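You operate a simulated robot arm through the tools that you are given. There is no shell and no other tool. Be economical: measure what you need, move in short steps, check, and stop when the job is done.

Carry out the task below with a simulated robot arm. There is one attempt and no reset: what you move stays moved.

JOB
Tape the bare wheel's rim all the way round with the blue roll.
Fine: roll on the peg, tape lever in, turn the wheel by its rim; lever out again, roll back on the riser.

It is judged by the outcome, as a careful person would: the job done as asked, and still so three seconds after it is handed in. It fails if anything else is knocked over, pushed out of place, dropped, spilled or broken.

ROBOT AND FRAMES
A 7-joint arm with a two-finger parallel gripper, fixed in place. Base frame: the origin is at the foot of the arm, x ahead of it, y to its left, z up. Lengths are in mm, angles in rad, forces in N, time in s.
Its first joint turns from -1.152 to 1.152 rad. Payload 1.57 kg.
The TCP is the grasp point between the finger pads, 30 mm short of the fingertips. In the tool frame z runs along the fingers and y along their closing line. The gripper opens to 110 mm. The fingers are 24 mm wide and 12 mm thick; the gripper's body (48 by 112 mm) begins 78 mm behind the TCP.
Orientation is that of the tool frame in the base frame, as a unit quaternion [x, y, z, w]. With the fingers straight down and closing along the base's y, the tool's x points along the base's -x, its y along +y and its z along -z.

CONTROLS
- The arm moves only by the tool play_rows. Its argument "plan" is a list of rows, each an object (a shift or turn left out is 0, a gripper value left out holds the last) with "dr": the turn, a rotation vector about the tool's x, y, z in rad, a list of three; "offset": the shift along the tool's x, y, z in mm, a list of three; "hand": the opening, from 0 (shut) to 1 (fully open). In form: [{"dr": [wx, wy, wz], "offset": [x, y, z], "hand": hand}, ...]. A call has 1 to 12 rows; each row shifts and turns the commanded pose from where the row before left it, along the tool's axes as they then stand. Rows are played at 5 a second. More than 50 mm and 0.15 rad between two rows, or a gripper value outside its range, and nothing of the call is played. Where a pose cannot be reached the arm comes as near as it can. A force on the tool above 50 N (or 10 N above the force at the start of the call, whichever is more), or a blocked arm, ends the call early, and 0.2 s more pass. Each finger travels about 108 mm/s and halts on what it meets, pressing with about 25 N; the grip force reading is that of the motor and also rises with nothing between the fingers. The clock runs only during rows and for 0.2 s after the last one: add rows that do not move to give the fingers time. The reply holds the time, the measured pose of the TCP, the force on the tool along the base axes, the opening and the grip force, in the units named above and with some noise.
- Cameras (640 x 400 px; columns grow to the right, rows downward): "scene" is fixed at [164.3, -385.7, 1416.1]; the picture's right is [0.83, -0.56, 0.00], its down [-0.31, -0.45, -0.83] and it looks along [0.47, 0.69, -0.55] (base axes); focal length 278 px, centre (320, 200). "wrist" rides on the gripper at [70, 16, -141] in the tool frame; the picture's right is [-0.23, 0.97, 0.00], its down [-0.85, -0.20, -0.48] and it looks along [-0.47, -0.11, 0.88] (tool axes); focal length 222 px, centre (320, 200). There is no depth. A picture from a camera that has moved, and an enlarged one, comes with that camera's place and axes in the base frame and with its lens. The place of the scene camera against the robot may be out by one fixed shift of up to 12 mm in any direction.
- capture(camera): a new picture of that camera. It takes no simulated time.
- enlarge(camera, box): a new picture of the part [left, top, right, bottom] of that camera's present view, enlarged. It takes no simulated time.
- job_done(): hands the job in; it is judged then, once.

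Go step by step. Nothing tells you positions but the pictures and the camera data: compare them with the known pose of the tool, close in by small moves and look again before you grip or let go. The budget is 120 turns and 64 pictures, counting those below and the enlarged ones. Unless the task says otherwise, let go and move clear before handing in, and close with one line.

The tools are called after "Request:" as a command line: name --argument value ..., lists and objects as JSON in quotes. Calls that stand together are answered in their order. play_rows: Moves the arm, as the interface text tells. Its arguments: {"type":"object","properties":{"plan":{"type":"array","items":{"type":"object","properties":{"dr":{"type":"array","items":{"type":"number"}},"offset":{"type":"array","items":{"type":"number"}},"hand":{"type":"number"}}}}},"required":["plan"]} The other tools are called the same way: capture (camera) takes a picture; enlarge (camera, box) takes an enlarged picture of a part of a camera's view; job_done () hands the job in.

At the start:

```text
t: 0.0
ee_pos: [383.0, 228.6, 1251.0]
orientation: [0.0, 1.0, 0.0, -0.001]
ft_force: [0.8, 0.4, 0.6]
opening: 110.3
grip_force: 0.1
```

scene: 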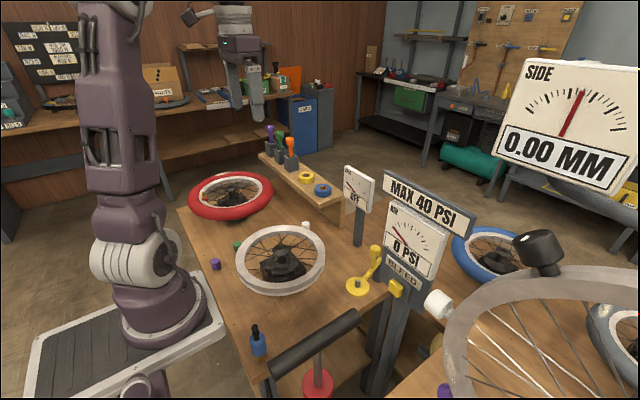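
wrist: 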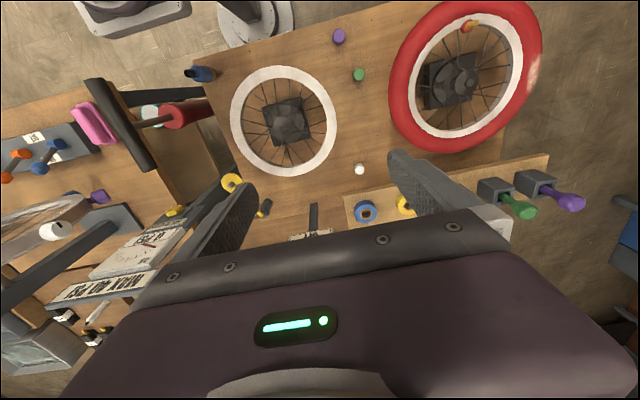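

I see a bare wheel lying flat on a hub, a red-tyred wheel behind it, and blue and yellow tape rolls on a riser. I'll look closer to find the peg and the tape lever.

Request:
enlarge --camera "scene" --box '[180, 120, 400, 310]'

Request:
enlarge --camera "wrist" --box '[180, 0, 560, 240]'

```text
2.11 times, centred on (290, 215) of scene
camera zoom: at [164.3, -385.7, 1416.1], right [0.83, -0.56, 0.0], down [-0.31, -0.45, -0.83], along [0.47, 0.69, -0.55], focal length 586 px, centre (383, 168)
```

zoom: 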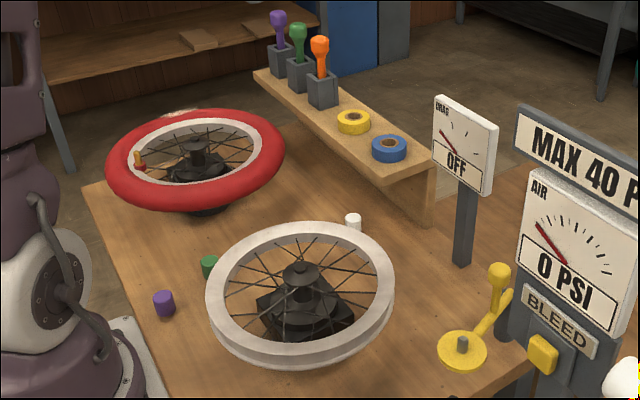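

```text
1.67 times, centred on (370, 120) of wrist
camera zoom: at [313.4, 244.7, 1393.3], right [0.23, 0.97, 0.0], down [0.85, -0.2, 0.48], along [0.47, -0.11, -0.88], focal length 370 px, centre (237, 333)
```

zoom: 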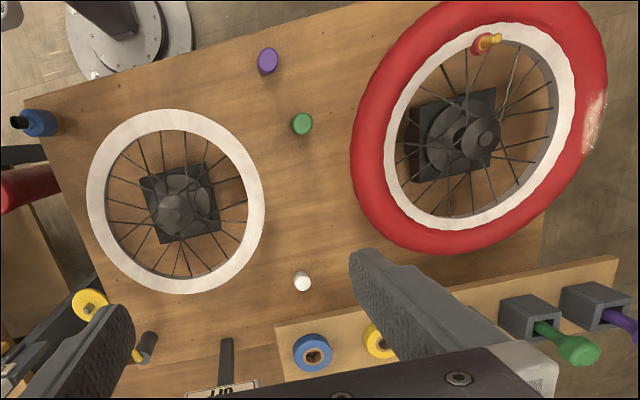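

The two views don't triangulate well yet, so I'll check the calibration against the known gripper pose.

Request:
enlarge --camera "scene" --box '[170, 0, 330, 130]'

Request:
play_rows --plan '[{"offset": [0, 0, 50]}, {"offset": [0, 0, 50]}, {"offset": [0, 0, 50]}, {"offset": [0, 0, 50]}, {}]'

```text
3.08 times, centred on (250, 65) of scene
camera zoom: at [164.3, -385.7, 1416.1], right [0.83, -0.56, 0.0], down [-0.31, -0.45, -0.83], along [0.47, 0.69, -0.55], focal length 857 px, centre (535, 615)
```

zoom: 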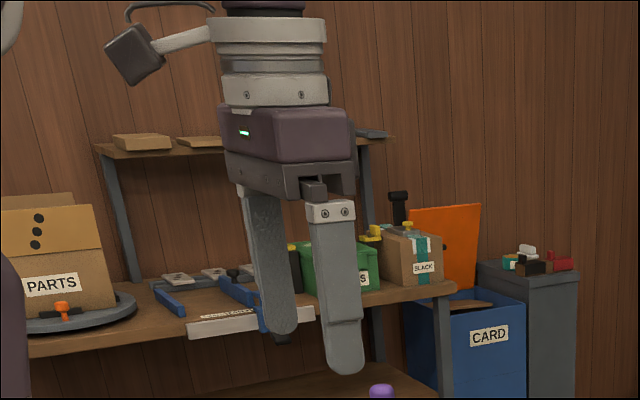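

```text
t: 1.2
ee_pos: [380.5, 227.1, 1048.4]
orientation: [-0.002, 1.0, 0.001, -0.001]
ft_force: [0.4, 0.2, -0.2]
opening: 110.0
grip_force: 0.0
```

Request:
capture --camera "scene"

Request:
capture --camera "wrist"

```text
58 pictures are left
```

scene: 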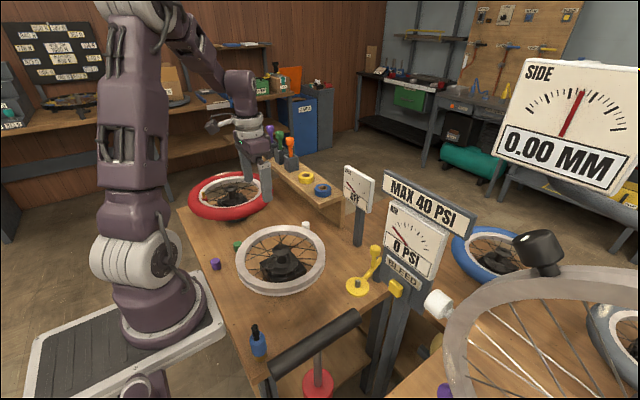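

```text
57 pictures are left
camera wrist: at [311.7, 244.7, 1190.8], right [0.23, 0.97, 0.0], down [0.86, -0.2, 0.48], along [0.47, -0.11, -0.88], focal length 222 px, centre (320, 200)
```

wrist: 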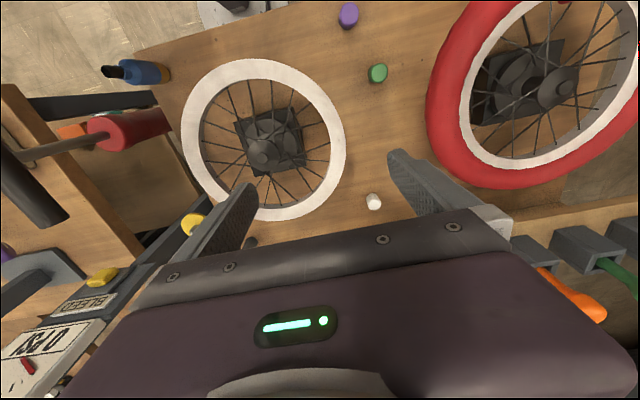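

The wheel rim comes out near (378,140,835) and the table near z≈750. Next I'll look closely at the yellow lever with its peg, the riser, and the gauges.

Request:
enlarge --camera "scene" --box '[330, 220, 430, 310]'

Request:
play_rows --plan '[{"offset": [0, -50, 0]}, {"offset": [0, -50, 0]}, {"offset": [-20, -45, 0]}, {"offset": [-30, -30, 0]}, {}]'

Request:
capture --camera "wrist"

```text
4.44 times, centred on (380, 265) of scene
camera zoom: at [164.4, -385.7, 1416.1], right [0.83, -0.56, 0.0], down [-0.31, -0.45, -0.83], along [0.47, 0.69, -0.55], focal length 1238 px, centre (53, -89)
```

zoom: 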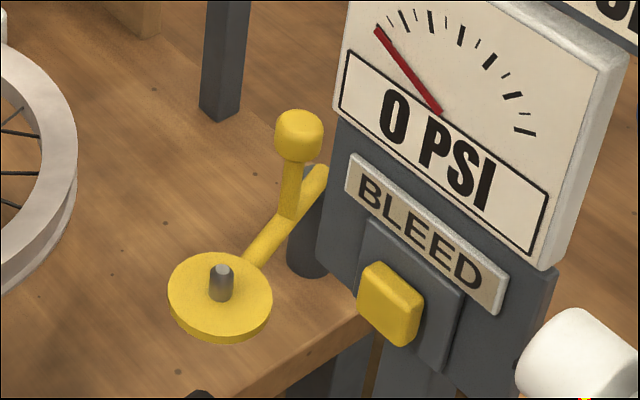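

```text
t: 2.4
ee_pos: [431.0, 55.0, 1049.7]
orientation: [-0.001, 1.0, 0.0, 0.001]
ft_force: [0.8, 0.1, -0.8]
opening: 109.8
grip_force: 0.0
```

```text
55 pictures are left
camera wrist: at [363.2, 70.0, 1191.5], right [0.23, 0.97, 0.0], down [0.86, -0.2, 0.48], along [0.47, -0.11, -0.88], focal length 222 px, centre (320, 200)
```

wrist: 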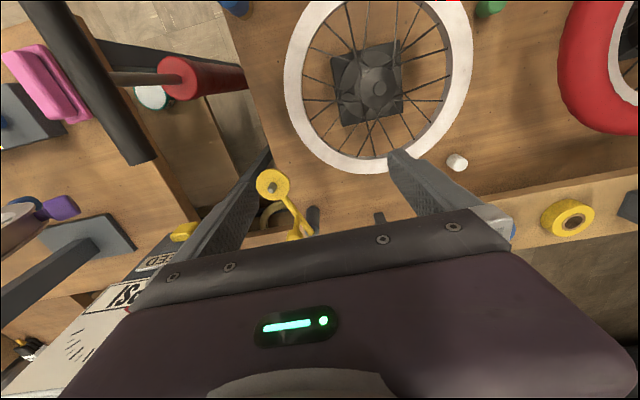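

Request:
play_rows --plan '[{"offset": [30, -40, 0]}, {"offset": [10, -40, 0]}, {"offset": [0, -10, 0]}, {}]'

Request:
capture --camera "wrist"

Request:
capture --camera "scene"

```text
t: 3.4
ee_pos: [391.4, -37.1, 1051.4]
orientation: [0.0, 1.0, 0.0, 0.0]
ft_force: [0.1, -0.7, -0.6]
opening: 110.0
grip_force: 0.0
```

```text
54 pictures are left
camera wrist: at [323.3, -19.7, 1194.3], right [0.23, 0.97, 0.0], down [0.85, -0.2, 0.48], along [0.47, -0.11, -0.88], focal length 222 px, centre (320, 200)
```

wrist: 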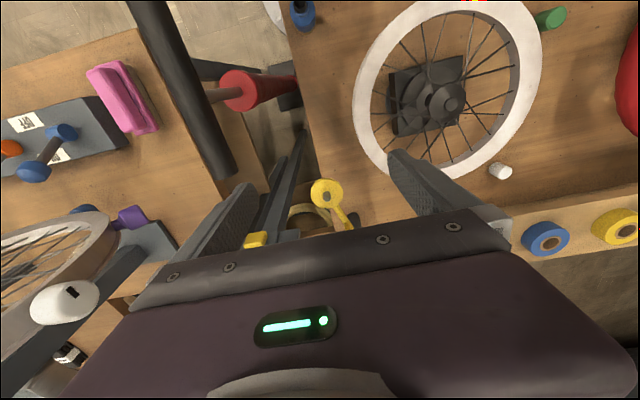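

```text
53 pictures are left
```

scene: 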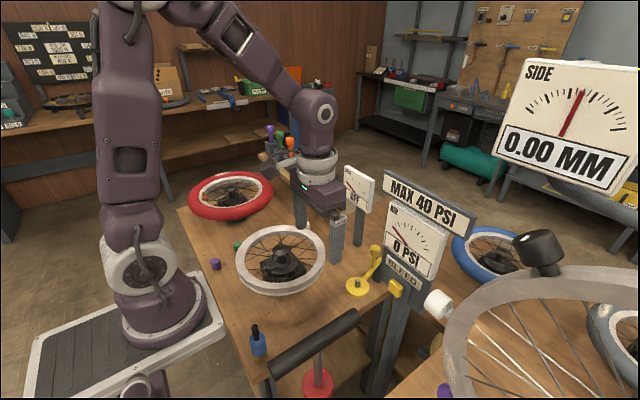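

The blue roll sits near (637,290,900) and the peg near (492,-45,852). I'll swing over to the riser and turn the gripper so it closes along x.

Request:
play_rows --plan '[{"offset": [0, 48, 0]}, {"offset": [0, 48, 0]}, {"offset": [0, 48, 0]}, {"offset": [0, 48, 0]}, {"offset": [-20, 43, 0]}, {"offset": [-24, 43, 0]}, {"offset": [-25, 43, 0]}, {"offset": [-50, 0, 0]}, {"offset": [-50, 0, 0]}, {}]'

Request:
play_rows --plan '[{"dr": [0, 0, 0.143]}, {"dr": [0, 0, 0.143]}, {"dr": [0, 0, 0.143]}, {"dr": [0, 0, 0.143]}, {"dr": [0, 0, 0.143]}, {"dr": [0, 0, 0.143]}, {"dr": [0, 0, 0.143]}, {"dr": [0, 0, 0.143]}, {"dr": [0, 0, 0.143]}, {"dr": [0, 0, 0.143]}, {"dr": [0, 0, 0.141]}, {}]'

Request:
capture --camera "wrist"

Request:
capture --camera "scene"

```text
t: 5.6
ee_pos: [562.0, 286.0, 1050.2]
orientation: [-0.001, 1.0, 0.0, 0.0]
ft_force: [-0.2, 0.5, 0.6]
opening: 110.1
grip_force: 0.0
```

```text
t: 8.2
ee_pos: [562.0, 284.2, 1050.2]
orientation: [0.707, 0.707, 0.001, -0.001]
ft_force: [0.3, 0.6, -0.4]
opening: 109.8
grip_force: 0.0
```

```text
52 pictures are left
camera wrist: at [578.5, 354.8, 1192.9], right [0.97, -0.23, 0.0], down [-0.2, -0.86, 0.48], along [-0.11, -0.47, -0.88], focal length 222 px, centre (320, 200)
```

wrist: 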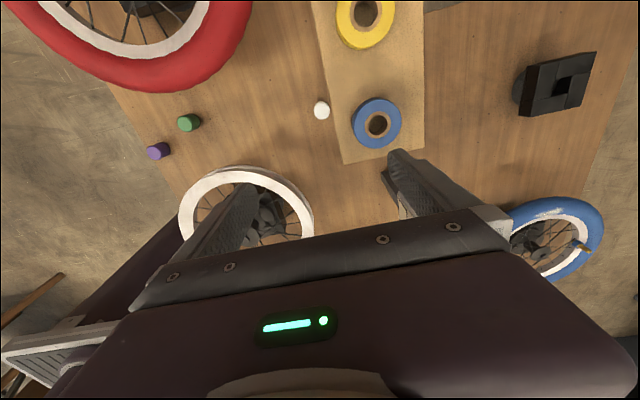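

```text
51 pictures are left
```

scene: 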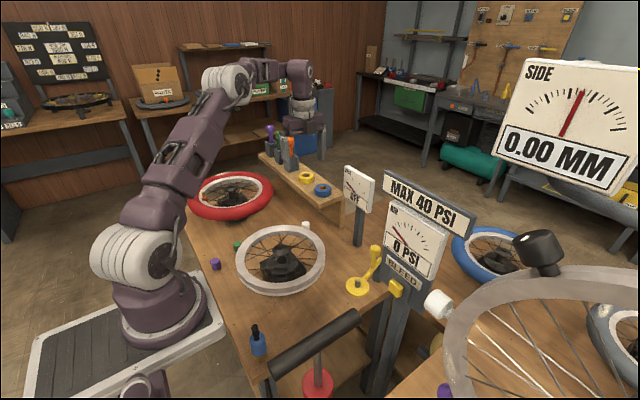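

Request:
play_rows --plan '[{"offset": [3, 40, 0]}, {"offset": [4, 35, 0]}, {"offset": [0, 0, 40]}, {"offset": [0, 0, 20]}, {}]'

Request:
capture --camera "wrist"

Request:
enlarge --camera "scene" --box '[260, 100, 400, 230]'

```text
t: 9.4
ee_pos: [601.9, 273.8, 990.7]
orientation: [0.707, 0.708, -0.001, 0.0]
ft_force: [-0.6, -0.3, -0.4]
opening: 110.3
grip_force: 0.1
out of reach, approached as far as the arm can: row 1, 2
```

```text
50 pictures are left
camera wrist: at [617.5, 342.9, 1133.2], right [0.97, -0.23, 0.0], down [-0.2, -0.86, 0.48], along [-0.11, -0.47, -0.88], focal length 222 px, centre (320, 200)
```

wrist: 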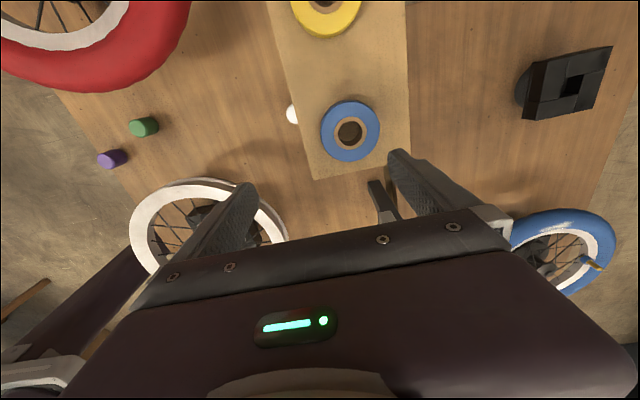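

```text
3.08 times, centred on (330, 165) of scene
camera zoom: at [164.3, -385.7, 1416.1], right [0.83, -0.56, 0.0], down [-0.31, -0.45, -0.83], along [0.47, 0.69, -0.55], focal length 857 px, centre (289, 308)
```

zoom: 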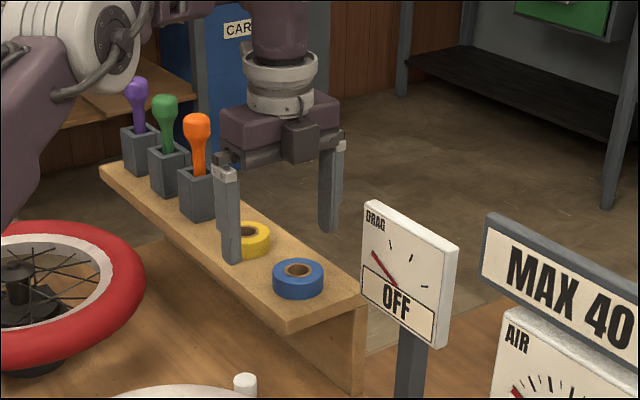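

Request:
play_rows --plan '[{"offset": [0, 0, 40]}, {"offset": [8, 18, 0]}, {"offset": [8, 17, 0]}, {}]'

Request:
capture --camera "wrist"

```text
t: 10.4
ee_pos: [618.0, 277.7, 951.6]
orientation: [0.707, 0.707, -0.001, 0.0]
ft_force: [0.6, -0.2, 0.1]
opening: 110.1
grip_force: 0.0
out of reach, approached as far as the arm can: row 3
```

```text
48 pictures are left
camera wrist: at [635.8, 347.8, 1094.0], right [0.97, -0.23, 0.0], down [-0.2, -0.86, 0.48], along [-0.11, -0.47, -0.88], focal length 222 px, centre (320, 200)
```

wrist: 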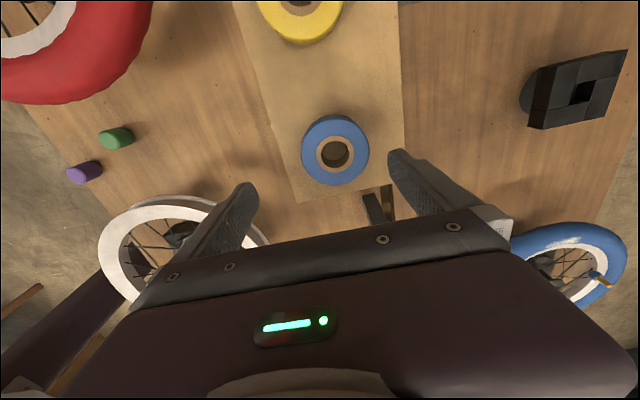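

Request:
play_rows --plan '[{"offset": [0, 0, 25]}, {"offset": [6, 9, 0]}, {"offset": [6, 9, 0]}, {}]'

Request:
enlarge --camera "scene" --box '[260, 110, 400, 240]'

Request:
capture --camera "wrist"

```text
t: 11.4
ee_pos: [618.4, 276.6, 927.1]
orientation: [0.706, 0.708, -0.001, -0.001]
ft_force: [0.6, 0.9, 0.0]
opening: 110.2
grip_force: 0.1
out of reach, approached as far as the arm can: row 2, 3
```

```text
3.08 times, centred on (330, 175) of scene
camera zoom: at [164.4, -385.7, 1416.1], right [0.83, -0.56, 0.0], down [-0.31, -0.45, -0.83], along [0.47, 0.69, -0.55], focal length 857 px, centre (289, 277)
```

zoom: 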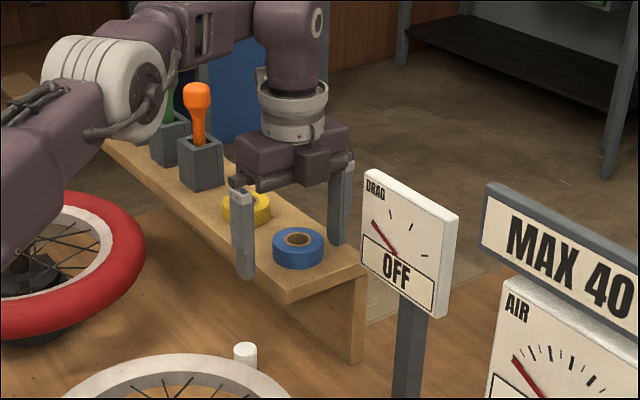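

```text
46 pictures are left
camera wrist: at [635.2, 347.4, 1069.2], right [0.97, -0.23, 0.0], down [-0.2, -0.86, 0.48], along [-0.11, -0.47, -0.88], focal length 222 px, centre (320, 200)
```

wrist: 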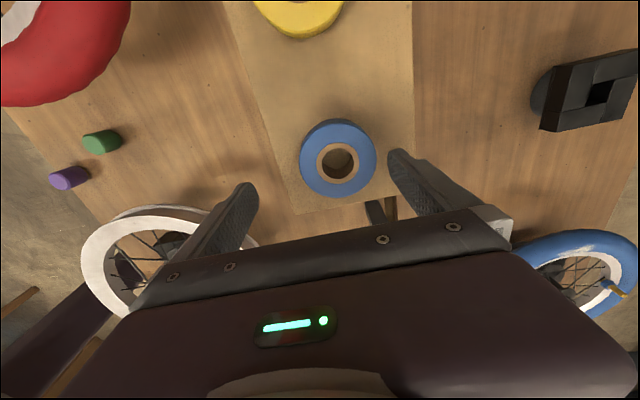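

The roll is about 20 mm beyond straight-down reach. I'll align the closing line radially with a slight outward tilt, so the outer finger can go beyond the roll and draw it in.

Request:
play_rows --plan '[{"offset": [0, 0, -35]}, {"dr": [0, 0, -0.14]}, {"dr": [0, 0, -0.14]}, {"dr": [0, 0, -0.14]}, {"dr": [-0.08, 0, 0]}, {"offset": [0, 15, 0]}, {"offset": [0, 10, 0]}, {"offset": [0, 0, 0]}, {}]'

Request:
capture --camera "wrist"

```text
t: 13.4
ee_pos: [626.9, 287.0, 952.3]
orientation: [0.534, 0.845, 0.019, 0.016]
ft_force: [-0.6, 0.2, -0.3]
opening: 109.8
grip_force: 0.1
out of reach, approached as far as the arm can: row 7
```

```text
45 pictures are left
camera wrist: at [605.5, 355.3, 1095.4], right [0.98, 0.21, 0.05], down [0.16, -0.87, 0.47], along [0.14, -0.45, -0.88], focal length 222 px, centre (320, 200)
```

wrist: 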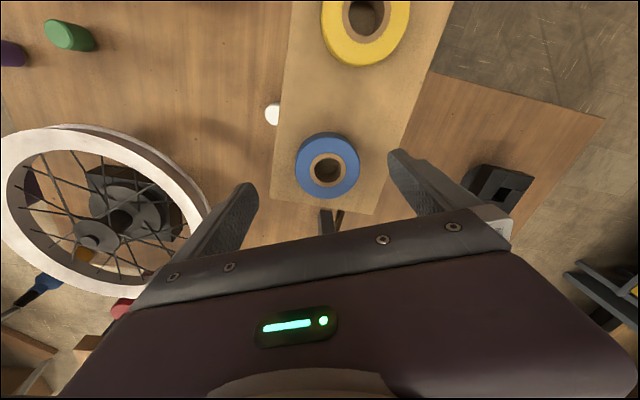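

Request:
play_rows --plan '[{"offset": [0, 0, 20]}, {"offset": [0, 0, 17]}, {}]'

Request:
capture --camera "wrist"

Request:
enlarge --camera "scene" --box '[275, 140, 375, 230]'

```text
t: 14.2
ee_pos: [644.0, 289.9, 927.1]
orientation: [0.544, 0.838, 0.034, 0.021]
ft_force: [0.4, -0.4, -0.5]
opening: 110.1
grip_force: 0.1
out of reach, approached as far as the arm can: row 1
```

```text
44 pictures are left
camera wrist: at [619.8, 356.5, 1068.9], right [0.98, 0.19, 0.08], down [0.13, -0.88, 0.46], along [0.16, -0.44, -0.88], focal length 222 px, centre (320, 200)
```

wrist: 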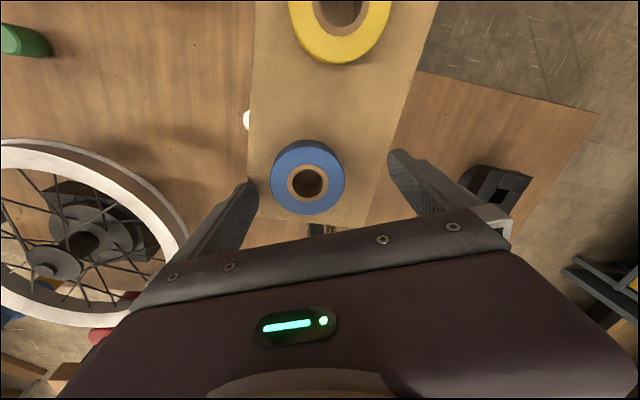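

```text
4.44 times, centred on (325, 185) of scene
camera zoom: at [164.3, -385.7, 1416.1], right [0.83, -0.56, 0.0], down [-0.31, -0.45, -0.83], along [0.47, 0.69, -0.55], focal length 1238 px, centre (298, 267)
```

zoom: 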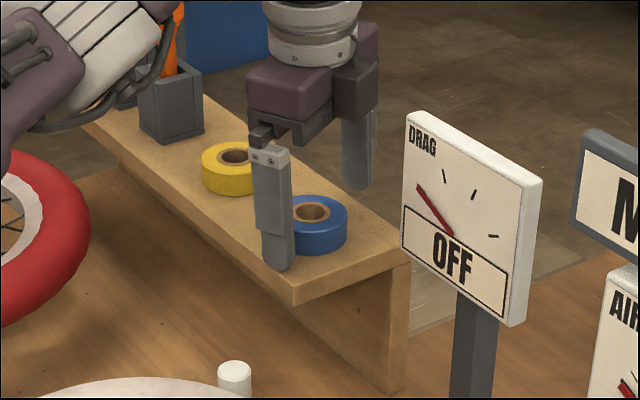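

Request:
play_rows --plan '[{"offset": [0, -6, 6]}, {"offset": [0, 0, 7]}, {}]'

Request:
enlarge --camera "scene" --box '[275, 140, 375, 230]'

```text
t: 14.7
ee_pos: [639.2, 290.1, 926.1]
orientation: [0.544, 0.838, 0.04, 0.024]
ft_force: [1.4, 3.6, 10.2]
opening: 106.9
grip_force: 0.0
stopped in row 2: the force on the tool passed its limit (the readings are from after the stop); the commanded pose is now the measured one
```

```text
4.44 times, centred on (325, 185) of scene
camera zoom: at [164.2, -385.7, 1416.1], right [0.83, -0.56, 0.0], down [-0.31, -0.45, -0.84], along [0.47, 0.69, -0.55], focal length 1238 px, centre (298, 267)
```

zoom: 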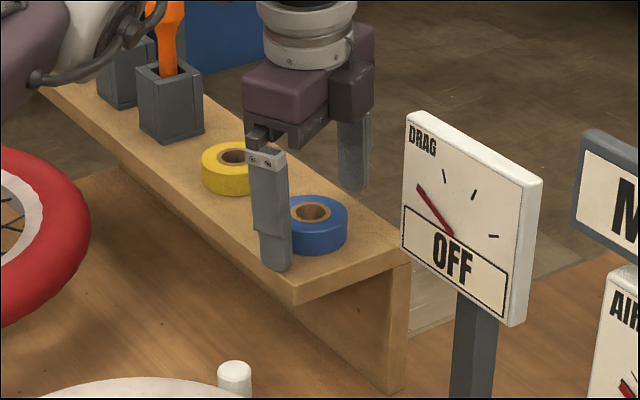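

The inner fingertip just touched the riser (top about z≈890). I'll lift 3 mm and close gently on the roll.

Request:
play_rows --plan '[{"offset": [0, 0, -3]}, {"hand": 0.75}, {"hand": 0.6}, {"hand": 0.5}, {"hand": 0.4}, {}, {}]'

Request:
capture --camera "wrist"

Request:
enlarge --camera "scene" --box '[275, 140, 375, 230]'

```text
t: 16.3
ee_pos: [639.1, 290.0, 926.9]
orientation: [0.543, 0.838, 0.039, 0.024]
ft_force: [-0.7, 0.3, -0.4]
opening: 53.7
grip_force: 25.1
```

```text
41 pictures are left
camera wrist: at [614.8, 355.8, 1070.2], right [0.98, 0.19, 0.09], down [0.13, -0.88, 0.46], along [0.16, -0.44, -0.89], focal length 222 px, centre (320, 200)
```

wrist: 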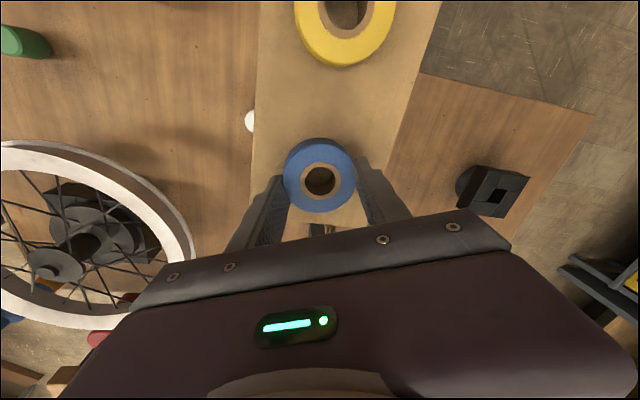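

```text
4.44 times, centred on (325, 185) of scene
camera zoom: at [164.4, -385.7, 1416.1], right [0.83, -0.56, 0.0], down [-0.31, -0.45, -0.83], along [0.47, 0.69, -0.55], focal length 1238 px, centre (298, 267)
```

zoom: 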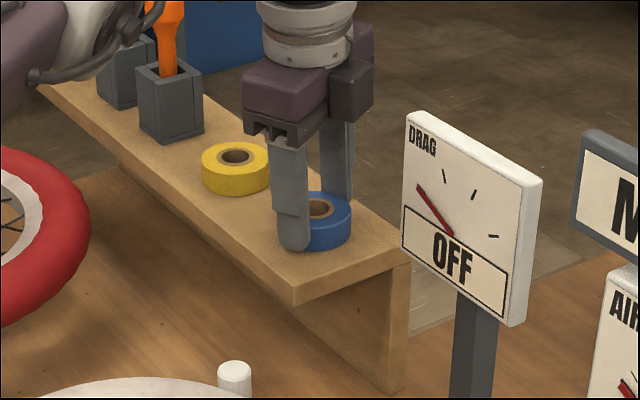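

Request:
play_rows --plan '[{"offset": [0, 0, -20]}, {"offset": [0, 0, -30]}, {"offset": [0, -30, -30]}, {"offset": [0, -45, -20]}, {"offset": [0, -45, 0]}, {"dr": [0.09, 0, 0]}, {}]'

Request:
enlarge --camera "scene" --box '[230, 100, 370, 230]'

```text
t: 17.9
ee_pos: [523.5, 240.5, 1015.6]
orientation: [0.544, 0.839, 0.001, 0.0]
ft_force: [0.4, 0.9, -0.5]
opening: 53.6
grip_force: 25.4
```

```text
3.08 times, centred on (300, 165) of scene
camera zoom: at [164.3, -385.7, 1416.1], right [0.83, -0.56, 0.0], down [-0.31, -0.45, -0.83], along [0.47, 0.69, -0.55], focal length 857 px, centre (382, 308)
```

zoom: 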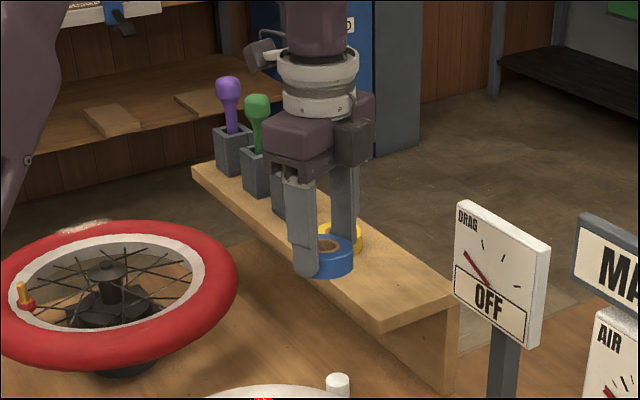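

Request:
play_rows --plan '[{"dr": [0, 0, 0.13]}, {"dr": [0, 0, 0.13]}, {"dr": [0, 0, 0.13]}, {"dr": [0, 0, 0.13]}, {"dr": [0, 0, 0.13]}, {"dr": [0, 0, 0.127]}, {"offset": [-40, -4.5, 0]}, {"offset": [-40, -4.5, 0]}, {"offset": [-40, -4.5, 0]}, {"offset": [-40, -4.5, 0]}, {"offset": [-40, -4.5, 0]}, {}]'

Request:
capture --camera "wrist"

Request:
capture --camera "scene"

```text
t: 20.5
ee_pos: [432.2, 59.2, 1014.5]
orientation: [0.821, 0.571, 0.001, 0.0]
ft_force: [-0.7, -0.2, -0.9]
opening: 53.3
grip_force: 24.9
```

```text
38 pictures are left
camera wrist: at [471.7, 118.0, 1157.4], right [0.83, -0.55, 0.0], down [-0.49, -0.73, 0.48], along [-0.26, -0.4, -0.88], focal length 222 px, centre (320, 200)
```

wrist: 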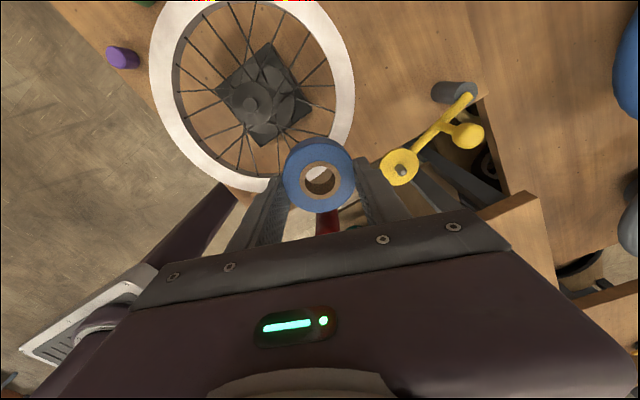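

```text
37 pictures are left
```

scene: 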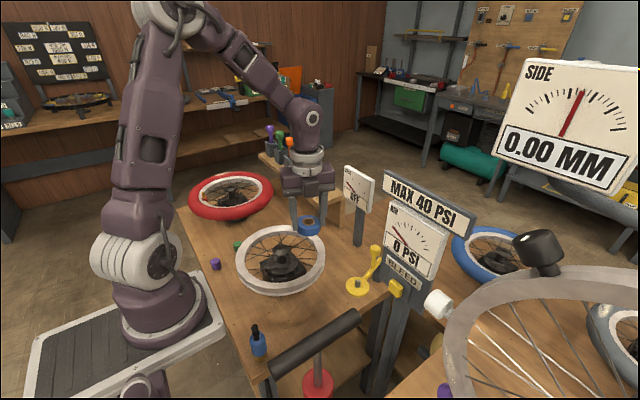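

Request:
play_rows --plan '[{"offset": [-36, 28, 0]}, {"offset": [-36, 28, 0]}, {"offset": [0, 0, 45]}, {"offset": [0, 0, 40]}, {}]'

Request:
capture --camera "wrist"

Request:
enlarge --camera "scene" --box '[310, 200, 430, 310]'

```text
t: 21.7
ee_pos: [459.7, -27.9, 928.1]
orientation: [0.822, 0.57, 0.001, 0.0]
ft_force: [0.7, 0.0, -0.4]
opening: 53.2
grip_force: 24.8
```

```text
36 pictures are left
camera wrist: at [499.3, 32.6, 1069.9], right [0.83, -0.55, 0.0], down [-0.49, -0.73, 0.48], along [-0.26, -0.4, -0.88], focal length 222 px, centre (320, 200)
```

wrist: 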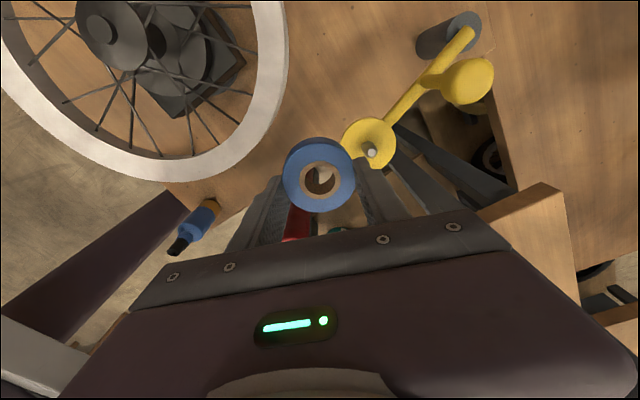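

```text
3.64 times, centred on (370, 255) of scene
camera zoom: at [164.4, -385.7, 1416.1], right [0.83, -0.56, 0.0], down [-0.31, -0.45, -0.83], along [0.47, 0.69, -0.55], focal length 1013 px, centre (138, 0)
```

zoom: 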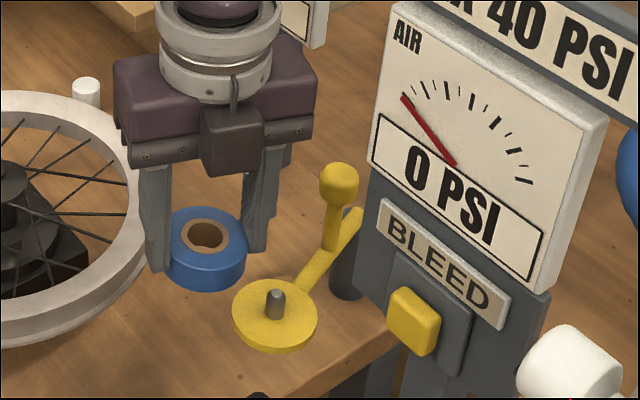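

The peg is at about (507,-50) with its tip at z≈849, and wrist and scene views now agree. I'll move the roll above it.

Request:
play_rows --plan '[{"offset": [-3.3, 26, 0]}, {"offset": [-3.3, 25.8, 0]}, {}]'

Request:
enlarge --camera "scene" --box '[310, 200, 430, 310]'

Request:
enlarge --camera "wrist" --box '[240, 80, 480, 240]'

```text
t: 22.5
ee_pos: [498.6, -50.5, 928.0]
orientation: [0.822, 0.57, 0.0, -0.002]
ft_force: [0.2, 0.0, -0.3]
opening: 53.6
grip_force: 25.0
```

```text
3.64 times, centred on (370, 255) of scene
camera zoom: at [161.0, -384.0, 1416.9], right [0.83, -0.56, 0.0], down [-0.31, -0.46, -0.84], along [0.47, 0.69, -0.55], focal length 1013 px, centre (138, 0)
```

zoom: 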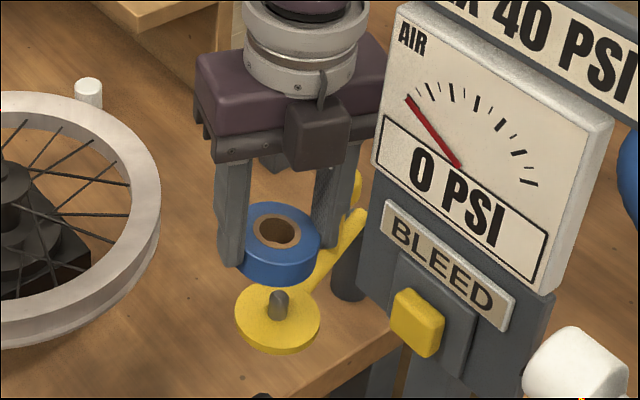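

```text
2.50 times, centred on (360, 160) of wrist
camera zoom: at [539.6, 9.9, 1071.2], right [0.83, -0.55, -0.01], down [-0.48, -0.73, 0.48], along [-0.27, -0.39, -0.88], focal length 555 px, centre (220, 300)
```

zoom: 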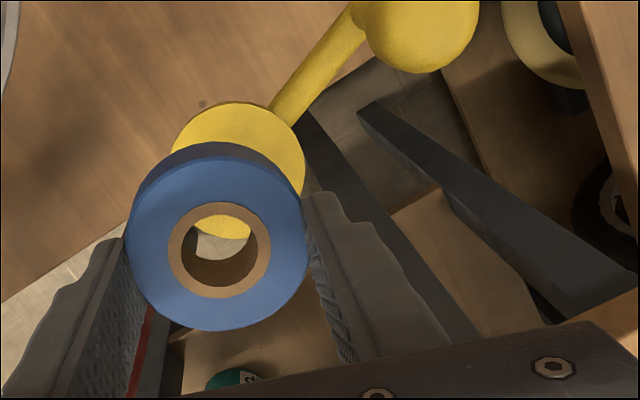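

Request:
play_rows --plan '[{}, {}]'

Request:
enlarge --camera "scene" --box '[280, 130, 440, 260]'

```text
t: 23.1
ee_pos: [497.6, -49.9, 928.9]
orientation: [0.822, 0.57, -0.001, -0.003]
ft_force: [-0.8, -0.3, 0.0]
opening: 53.3
grip_force: 25.0
```

```text
3.08 times, centred on (360, 195) of scene
camera zoom: at [161.1, -383.6, 1417.1], right [0.83, -0.56, 0.0], down [-0.31, -0.46, -0.84], along [0.47, 0.69, -0.55], focal length 857 px, centre (197, 215)
```

zoom: 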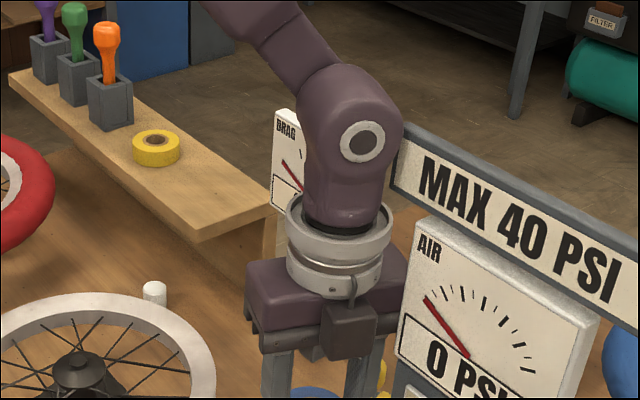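

The wrist link appears to be touching the left end of the MAX 40 PSI sign. I'll back away straight off and check that nothing shifted.

Request:
play_rows --plan '[{"offset": [8, -25, 0]}, {"offset": [0, -20, 0]}, {}]'

Request:
capture --camera "scene"

Request:
enlarge --camera "scene" --box '[310, 200, 430, 310]'

```text
t: 23.9
ee_pos: [464.6, -30.2, 928.6]
orientation: [0.821, 0.571, 0.001, 0.001]
ft_force: [-0.5, -0.2, -1.1]
opening: 53.1
grip_force: 25.2
```

```text
31 pictures are left
```

scene: 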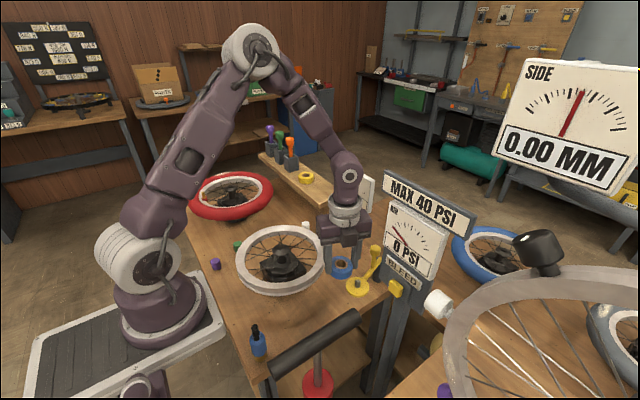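

```text
3.64 times, centred on (370, 255) of scene
camera zoom: at [164.4, -385.7, 1416.1], right [0.83, -0.56, 0.0], down [-0.31, -0.45, -0.83], along [0.47, 0.69, -0.55], focal length 1013 px, centre (138, 0)
```

zoom: 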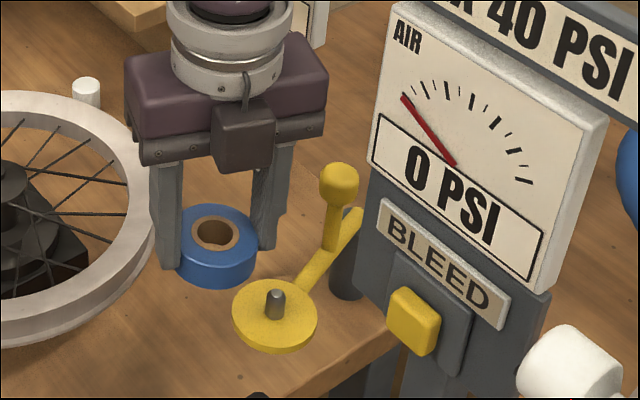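

Everything is back in place, with the gauge unmoved. I'll approach again with the tool leaning away from the sign (top toward the robot and left) and lower down.

Request:
play_rows --plan '[{"dr": [-0.136, -0.063, 0]}, {"offset": [0, 0, 31]}, {"offset": [-1.5, 15, 0]}, {"offset": [0, 10, 0]}, {}]'

Request:
enlarge --camera "scene" --box '[290, 140, 450, 320]'

```text
t: 25.1
ee_pos: [492.2, -41.8, 903.0]
orientation: [0.819, 0.569, 0.013, 0.073]
ft_force: [0.3, 0.2, 0.0]
opening: 53.2
grip_force: 24.7
```

```text
2.22 times, centred on (370, 230) of scene
camera zoom: at [164.4, -385.7, 1416.1], right [0.83, -0.56, 0.0], down [-0.31, -0.45, -0.83], along [0.47, 0.69, -0.55], focal length 619 px, centre (209, 133)
```

zoom: 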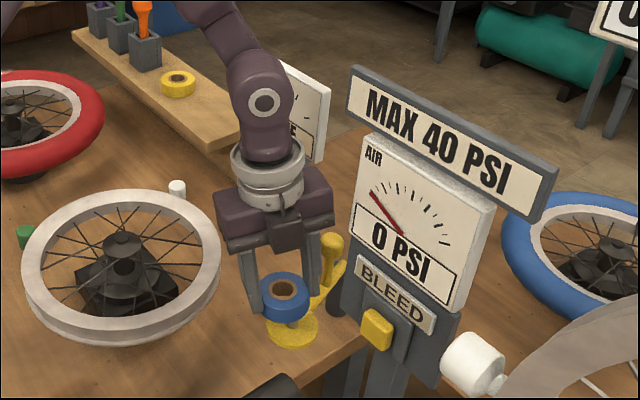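

Request:
play_rows --plan '[{"offset": [-1.5, 6, 0]}, {"offset": [-1.5, 6.5, 0]}, {}]'

Request:
enlarge --camera "scene" --box '[320, 210, 420, 300]'

Request:
enlarge --camera "wrist" --box '[260, 100, 420, 210]'

```text
t: 25.9
ee_pos: [503.3, -49.0, 905.9]
orientation: [0.819, 0.569, 0.013, 0.073]
ft_force: [0.3, -0.5, -0.9]
opening: 53.0
grip_force: 24.6
```

```text
4.44 times, centred on (370, 255) of scene
camera zoom: at [164.4, -385.7, 1416.1], right [0.83, -0.56, 0.0], down [-0.31, -0.45, -0.83], along [0.47, 0.69, -0.55], focal length 1238 px, centre (98, -44)
```

zoom: 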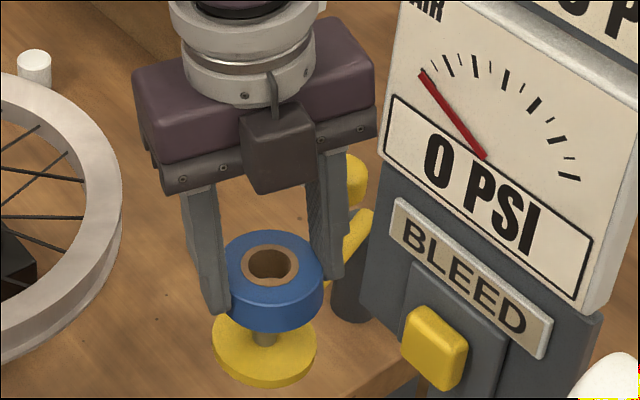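

```text
3.64 times, centred on (340, 155) of wrist
camera zoom: at [528.1, 25.1, 1043.7], right [0.83, -0.55, 0.15], down [-0.54, -0.68, 0.5], along [-0.17, -0.49, -0.85], focal length 808 px, centre (247, 364)
```

zoom: 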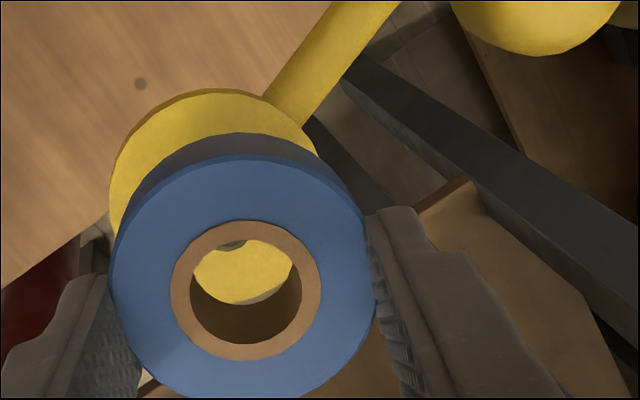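

Request:
play_rows --plan '[{"offset": [-2.2, -0.3, 0]}, {"offset": [0.5, -1.1, 8]}, {"offset": [0.5, -1.1, 8]}, {"offset": [0.4, -0.9, 6]}, {}]'

Request:
enlarge --camera "scene" --box '[320, 210, 420, 300]'

Request:
enlarge --camera "wrist" --box '[260, 100, 420, 210]'

```text
t: 27.1
ee_pos: [501.4, -51.5, 883.3]
orientation: [0.819, 0.569, 0.014, 0.073]
ft_force: [0.3, -0.3, -1.0]
opening: 52.7
grip_force: 25.0
```

```text
4.44 times, centred on (370, 255) of scene
camera zoom: at [164.4, -385.7, 1416.1], right [0.83, -0.56, 0.0], down [-0.31, -0.45, -0.83], along [0.47, 0.69, -0.55], focal length 1238 px, centre (98, -44)
```

zoom: 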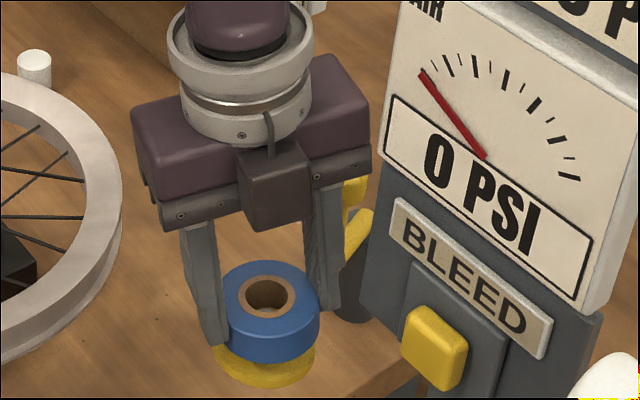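

```text
3.64 times, centred on (340, 155) of wrist
camera zoom: at [526.5, 23.2, 1021.5], right [0.83, -0.55, 0.15], down [-0.54, -0.68, 0.5], along [-0.17, -0.49, -0.85], focal length 808 px, centre (247, 364)
```

zoom: 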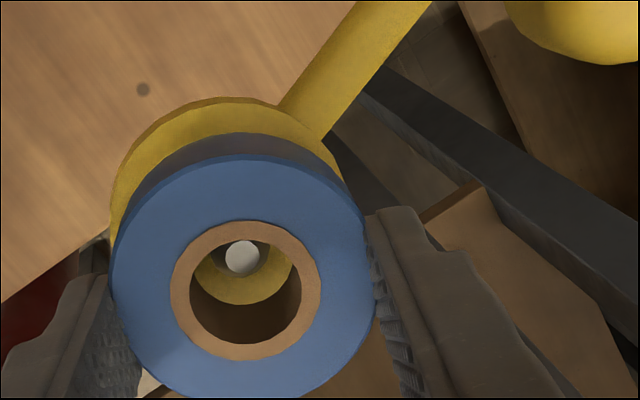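

The peg tip is visible centred in the hole. Continuing straight down.

Request:
play_rows --plan '[{"offset": [0.3, -0.8, 6]}, {"offset": [0.2, -0.5, 4]}, {"offset": [0.2, -0.3, 3]}, {}]'

Request:
enlarge --camera "scene" --box '[320, 210, 420, 300]'

```text
t: 28.1
ee_pos: [501.3, -53.8, 869.8]
orientation: [0.819, 0.569, 0.014, 0.074]
ft_force: [-0.9, 0.4, 20.1]
opening: 53.4
grip_force: 25.5
```

```text
4.44 times, centred on (370, 255) of scene
camera zoom: at [164.0, -385.6, 1416.1], right [0.83, -0.56, 0.0], down [-0.31, -0.45, -0.84], along [0.47, 0.69, -0.55], focal length 1238 px, centre (98, -44)
```

zoom: 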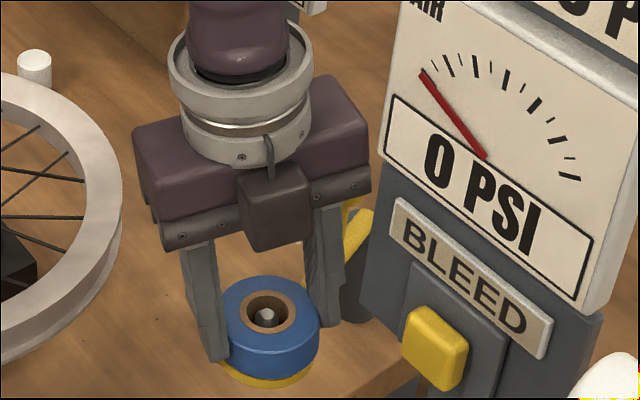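

The roll is on the disc with the peg inside. Easing up slightly and opening.

Request:
play_rows --plan '[{"offset": [0, 0, -1.5]}, {"hand": 0.55}, {"hand": 0.68}, {}, {"offset": [0, 0, -20]}, {"offset": [0, 0, -30]}, {"offset": [5, -20, -30]}, {}]'

Request:
enlarge --camera "scene" --box '[300, 190, 440, 310]'

Request:
capture --camera "wrist"

```text
t: 29.9
ee_pos: [476.4, -31.5, 948.5]
orientation: [0.819, 0.569, 0.015, 0.073]
ft_force: [0.1, -0.8, 0.0]
opening: 74.8
grip_force: 0.1
```

```text
3.33 times, centred on (370, 250) of scene
camera zoom: at [164.3, -385.7, 1416.1], right [0.83, -0.56, 0.0], down [-0.31, -0.45, -0.83], along [0.47, 0.69, -0.55], focal length 928 px, centre (153, 33)
```

zoom: 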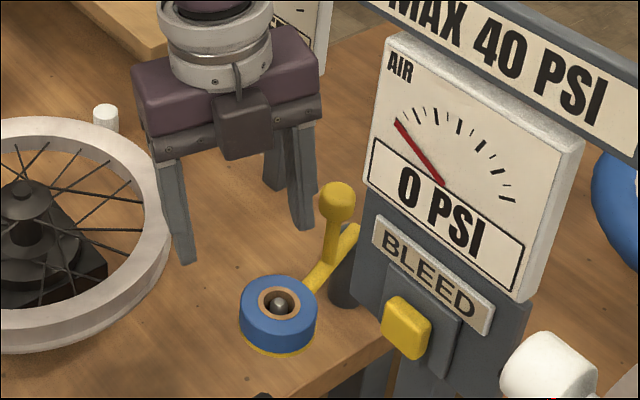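

```text
22 pictures are left
camera wrist: at [502.0, 42.8, 1087.0], right [0.83, -0.55, 0.15], down [-0.54, -0.68, 0.5], along [-0.17, -0.49, -0.86], focal length 222 px, centre (320, 200)
```

wrist: 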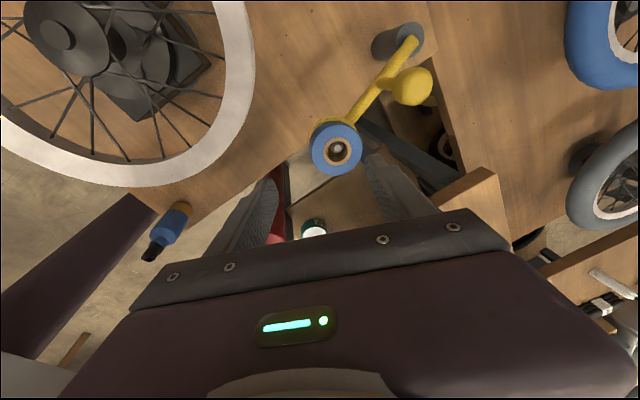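

The roll sits on the peg. Next is the tape lever: I'll straighten the tool and turn it to close along y for gripping the knob at about (583,-24,893).

Request:
play_rows --plan '[{"dr": [0.136, 0.063, 0]}, {"offset": [28, -10, -37]}, {"dr": [0, 0, -0.148]}, {"dr": [0, 0, -0.148]}, {"dr": [0, 0, -0.148]}, {"dr": [0, 0, -0.148]}, {"dr": [0, 0, -0.148]}, {"dr": [0, 0, -0.148]}, {"dr": [0, 0, -0.148]}, {"dr": [0, 0, -0.148]}, {"dr": [0, 0, -0.148]}, {}]'

Request:
play_rows --plan '[{"dr": [0, 0, -0.148]}, {"dr": [0, 0, -0.148]}, {"dr": [0, 0, -0.148]}, {"dr": [0, 0, -0.144]}, {}]'

```text
t: 32.5
ee_pos: [474.6, -3.3, 983.3]
orientation: [0.292, 0.956, 0.003, 0.001]
ft_force: [0.2, -0.3, 0.6]
opening: 74.9
grip_force: 0.1
```

```text
t: 33.7
ee_pos: [475.5, -2.1, 984.7]
orientation: [0.003, 1.0, 0.001, 0.001]
ft_force: [0.1, -0.6, -0.9]
opening: 74.6
grip_force: 0.0
```

Request:
play_rows --plan '[{"offset": [-40, -7, 0]}, {"offset": [-40, -7, 0]}, {"offset": [-27, -8, 0]}, {}]'

Request:
capture --camera "wrist"

Request:
capture --camera "scene"

```text
t: 34.7
ee_pos: [583.4, -27.0, 983.5]
orientation: [0.004, 1.0, 0.001, 0.0]
ft_force: [0.4, -0.6, -0.9]
opening: 74.7
grip_force: 0.1
```

```text
21 pictures are left
camera wrist: at [514.0, -9.6, 1125.5], right [0.23, 0.97, 0.0], down [0.85, -0.21, 0.48], along [0.47, -0.11, -0.88], focal length 222 px, centre (320, 200)
```

wrist: 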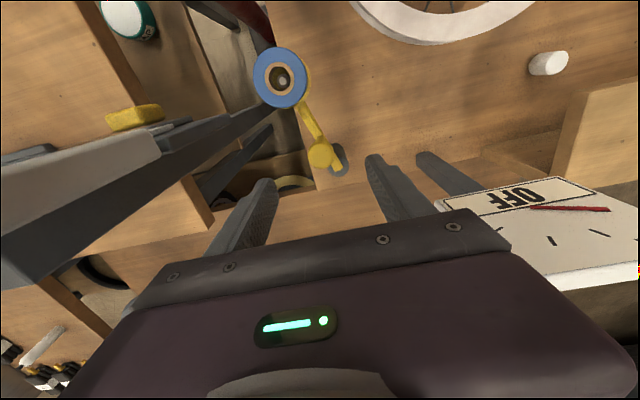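

```text
20 pictures are left
```

scene: 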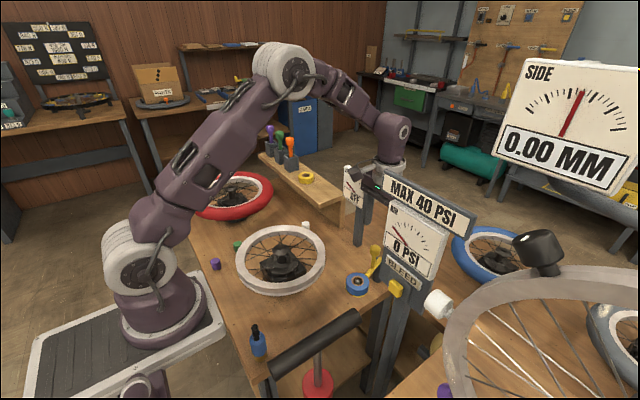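

Request:
play_rows --plan '[{"offset": [0, 2, 45]}, {"offset": [0, 0, 28]}, {"offset": [0, 0, 12]}, {}]'

Request:
capture --camera "wrist"

```text
t: 35.7
ee_pos: [582.5, -23.4, 897.9]
orientation: [0.004, 1.0, 0.001, 0.001]
ft_force: [0.2, -0.5, 0.6]
opening: 74.7
grip_force: 0.2
```

```text
19 pictures are left
camera wrist: at [513.9, -6.3, 1039.4], right [0.23, 0.97, 0.0], down [0.85, -0.21, 0.48], along [0.47, -0.11, -0.88], focal length 222 px, centre (320, 200)
```

wrist: 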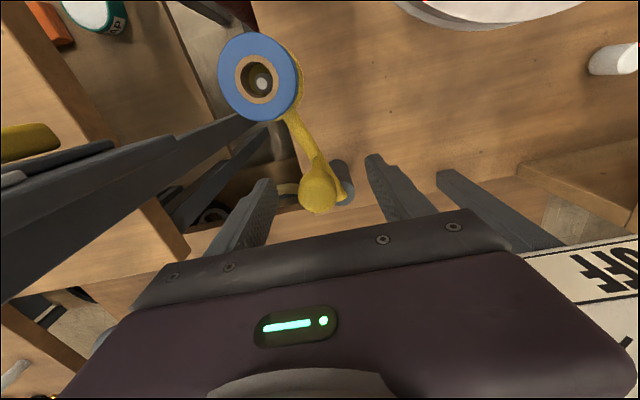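

Request:
play_rows --plan '[{"hand": 0.45}, {"hand": 0.3}, {"hand": 0.15}, {}, {}]'

```text
t: 36.9
ee_pos: [583.1, -23.4, 897.7]
orientation: [0.003, 1.0, 0.001, 0.0]
ft_force: [-3.0, -3.6, -0.6]
opening: 26.7
grip_force: 37.4
```

Request:
play_rows --plan '[{"offset": [2.5, 6, 0]}, {"offset": [1.8, 6, 0]}, {"offset": [0.4, 6, 0]}, {}]'

Request:
capture --camera "scene"

```text
t: 37.9
ee_pos: [578.9, -5.7, 898.8]
orientation: [0.004, 1.0, 0.001, 0.0]
ft_force: [-2.8, -6.6, -13.2]
opening: 26.8
grip_force: 37.8
```

```text
18 pictures are left
```

scene: 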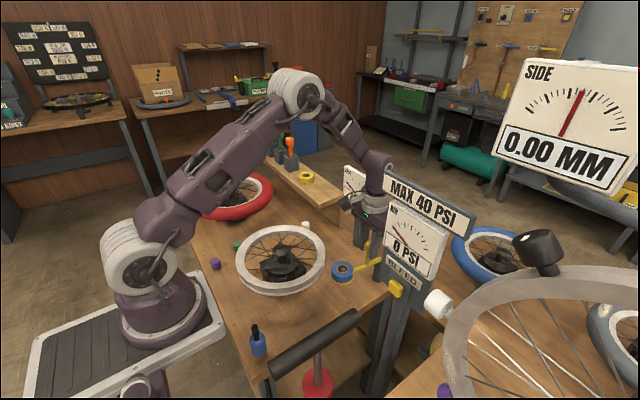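

Request:
play_rows --plan '[{"offset": [0, 5, 0]}, {"offset": [-1, 5, 0]}, {"offset": [-1.5, 4, 0]}, {}]'

Request:
enlarge --camera "scene" --box '[220, 160, 420, 310]'

```text
t: 38.9
ee_pos: [582.2, 9.1, 901.4]
orientation: [0.003, 1.0, 0.002, 0.002]
ft_force: [-1.6, -5.0, 7.6]
opening: 27.0
grip_force: 37.7
```

```text
2.67 times, centred on (320, 235) of scene
camera zoom: at [164.2, -385.8, 1416.0], right [0.83, -0.56, 0.0], down [-0.31, -0.45, -0.84], along [0.47, 0.69, -0.55], focal length 743 px, centre (320, 107)
```

zoom: 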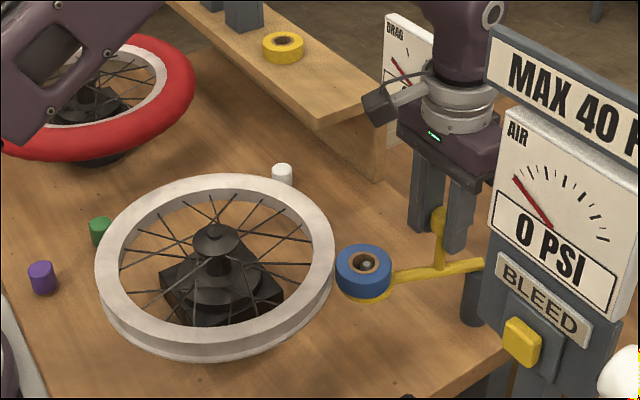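

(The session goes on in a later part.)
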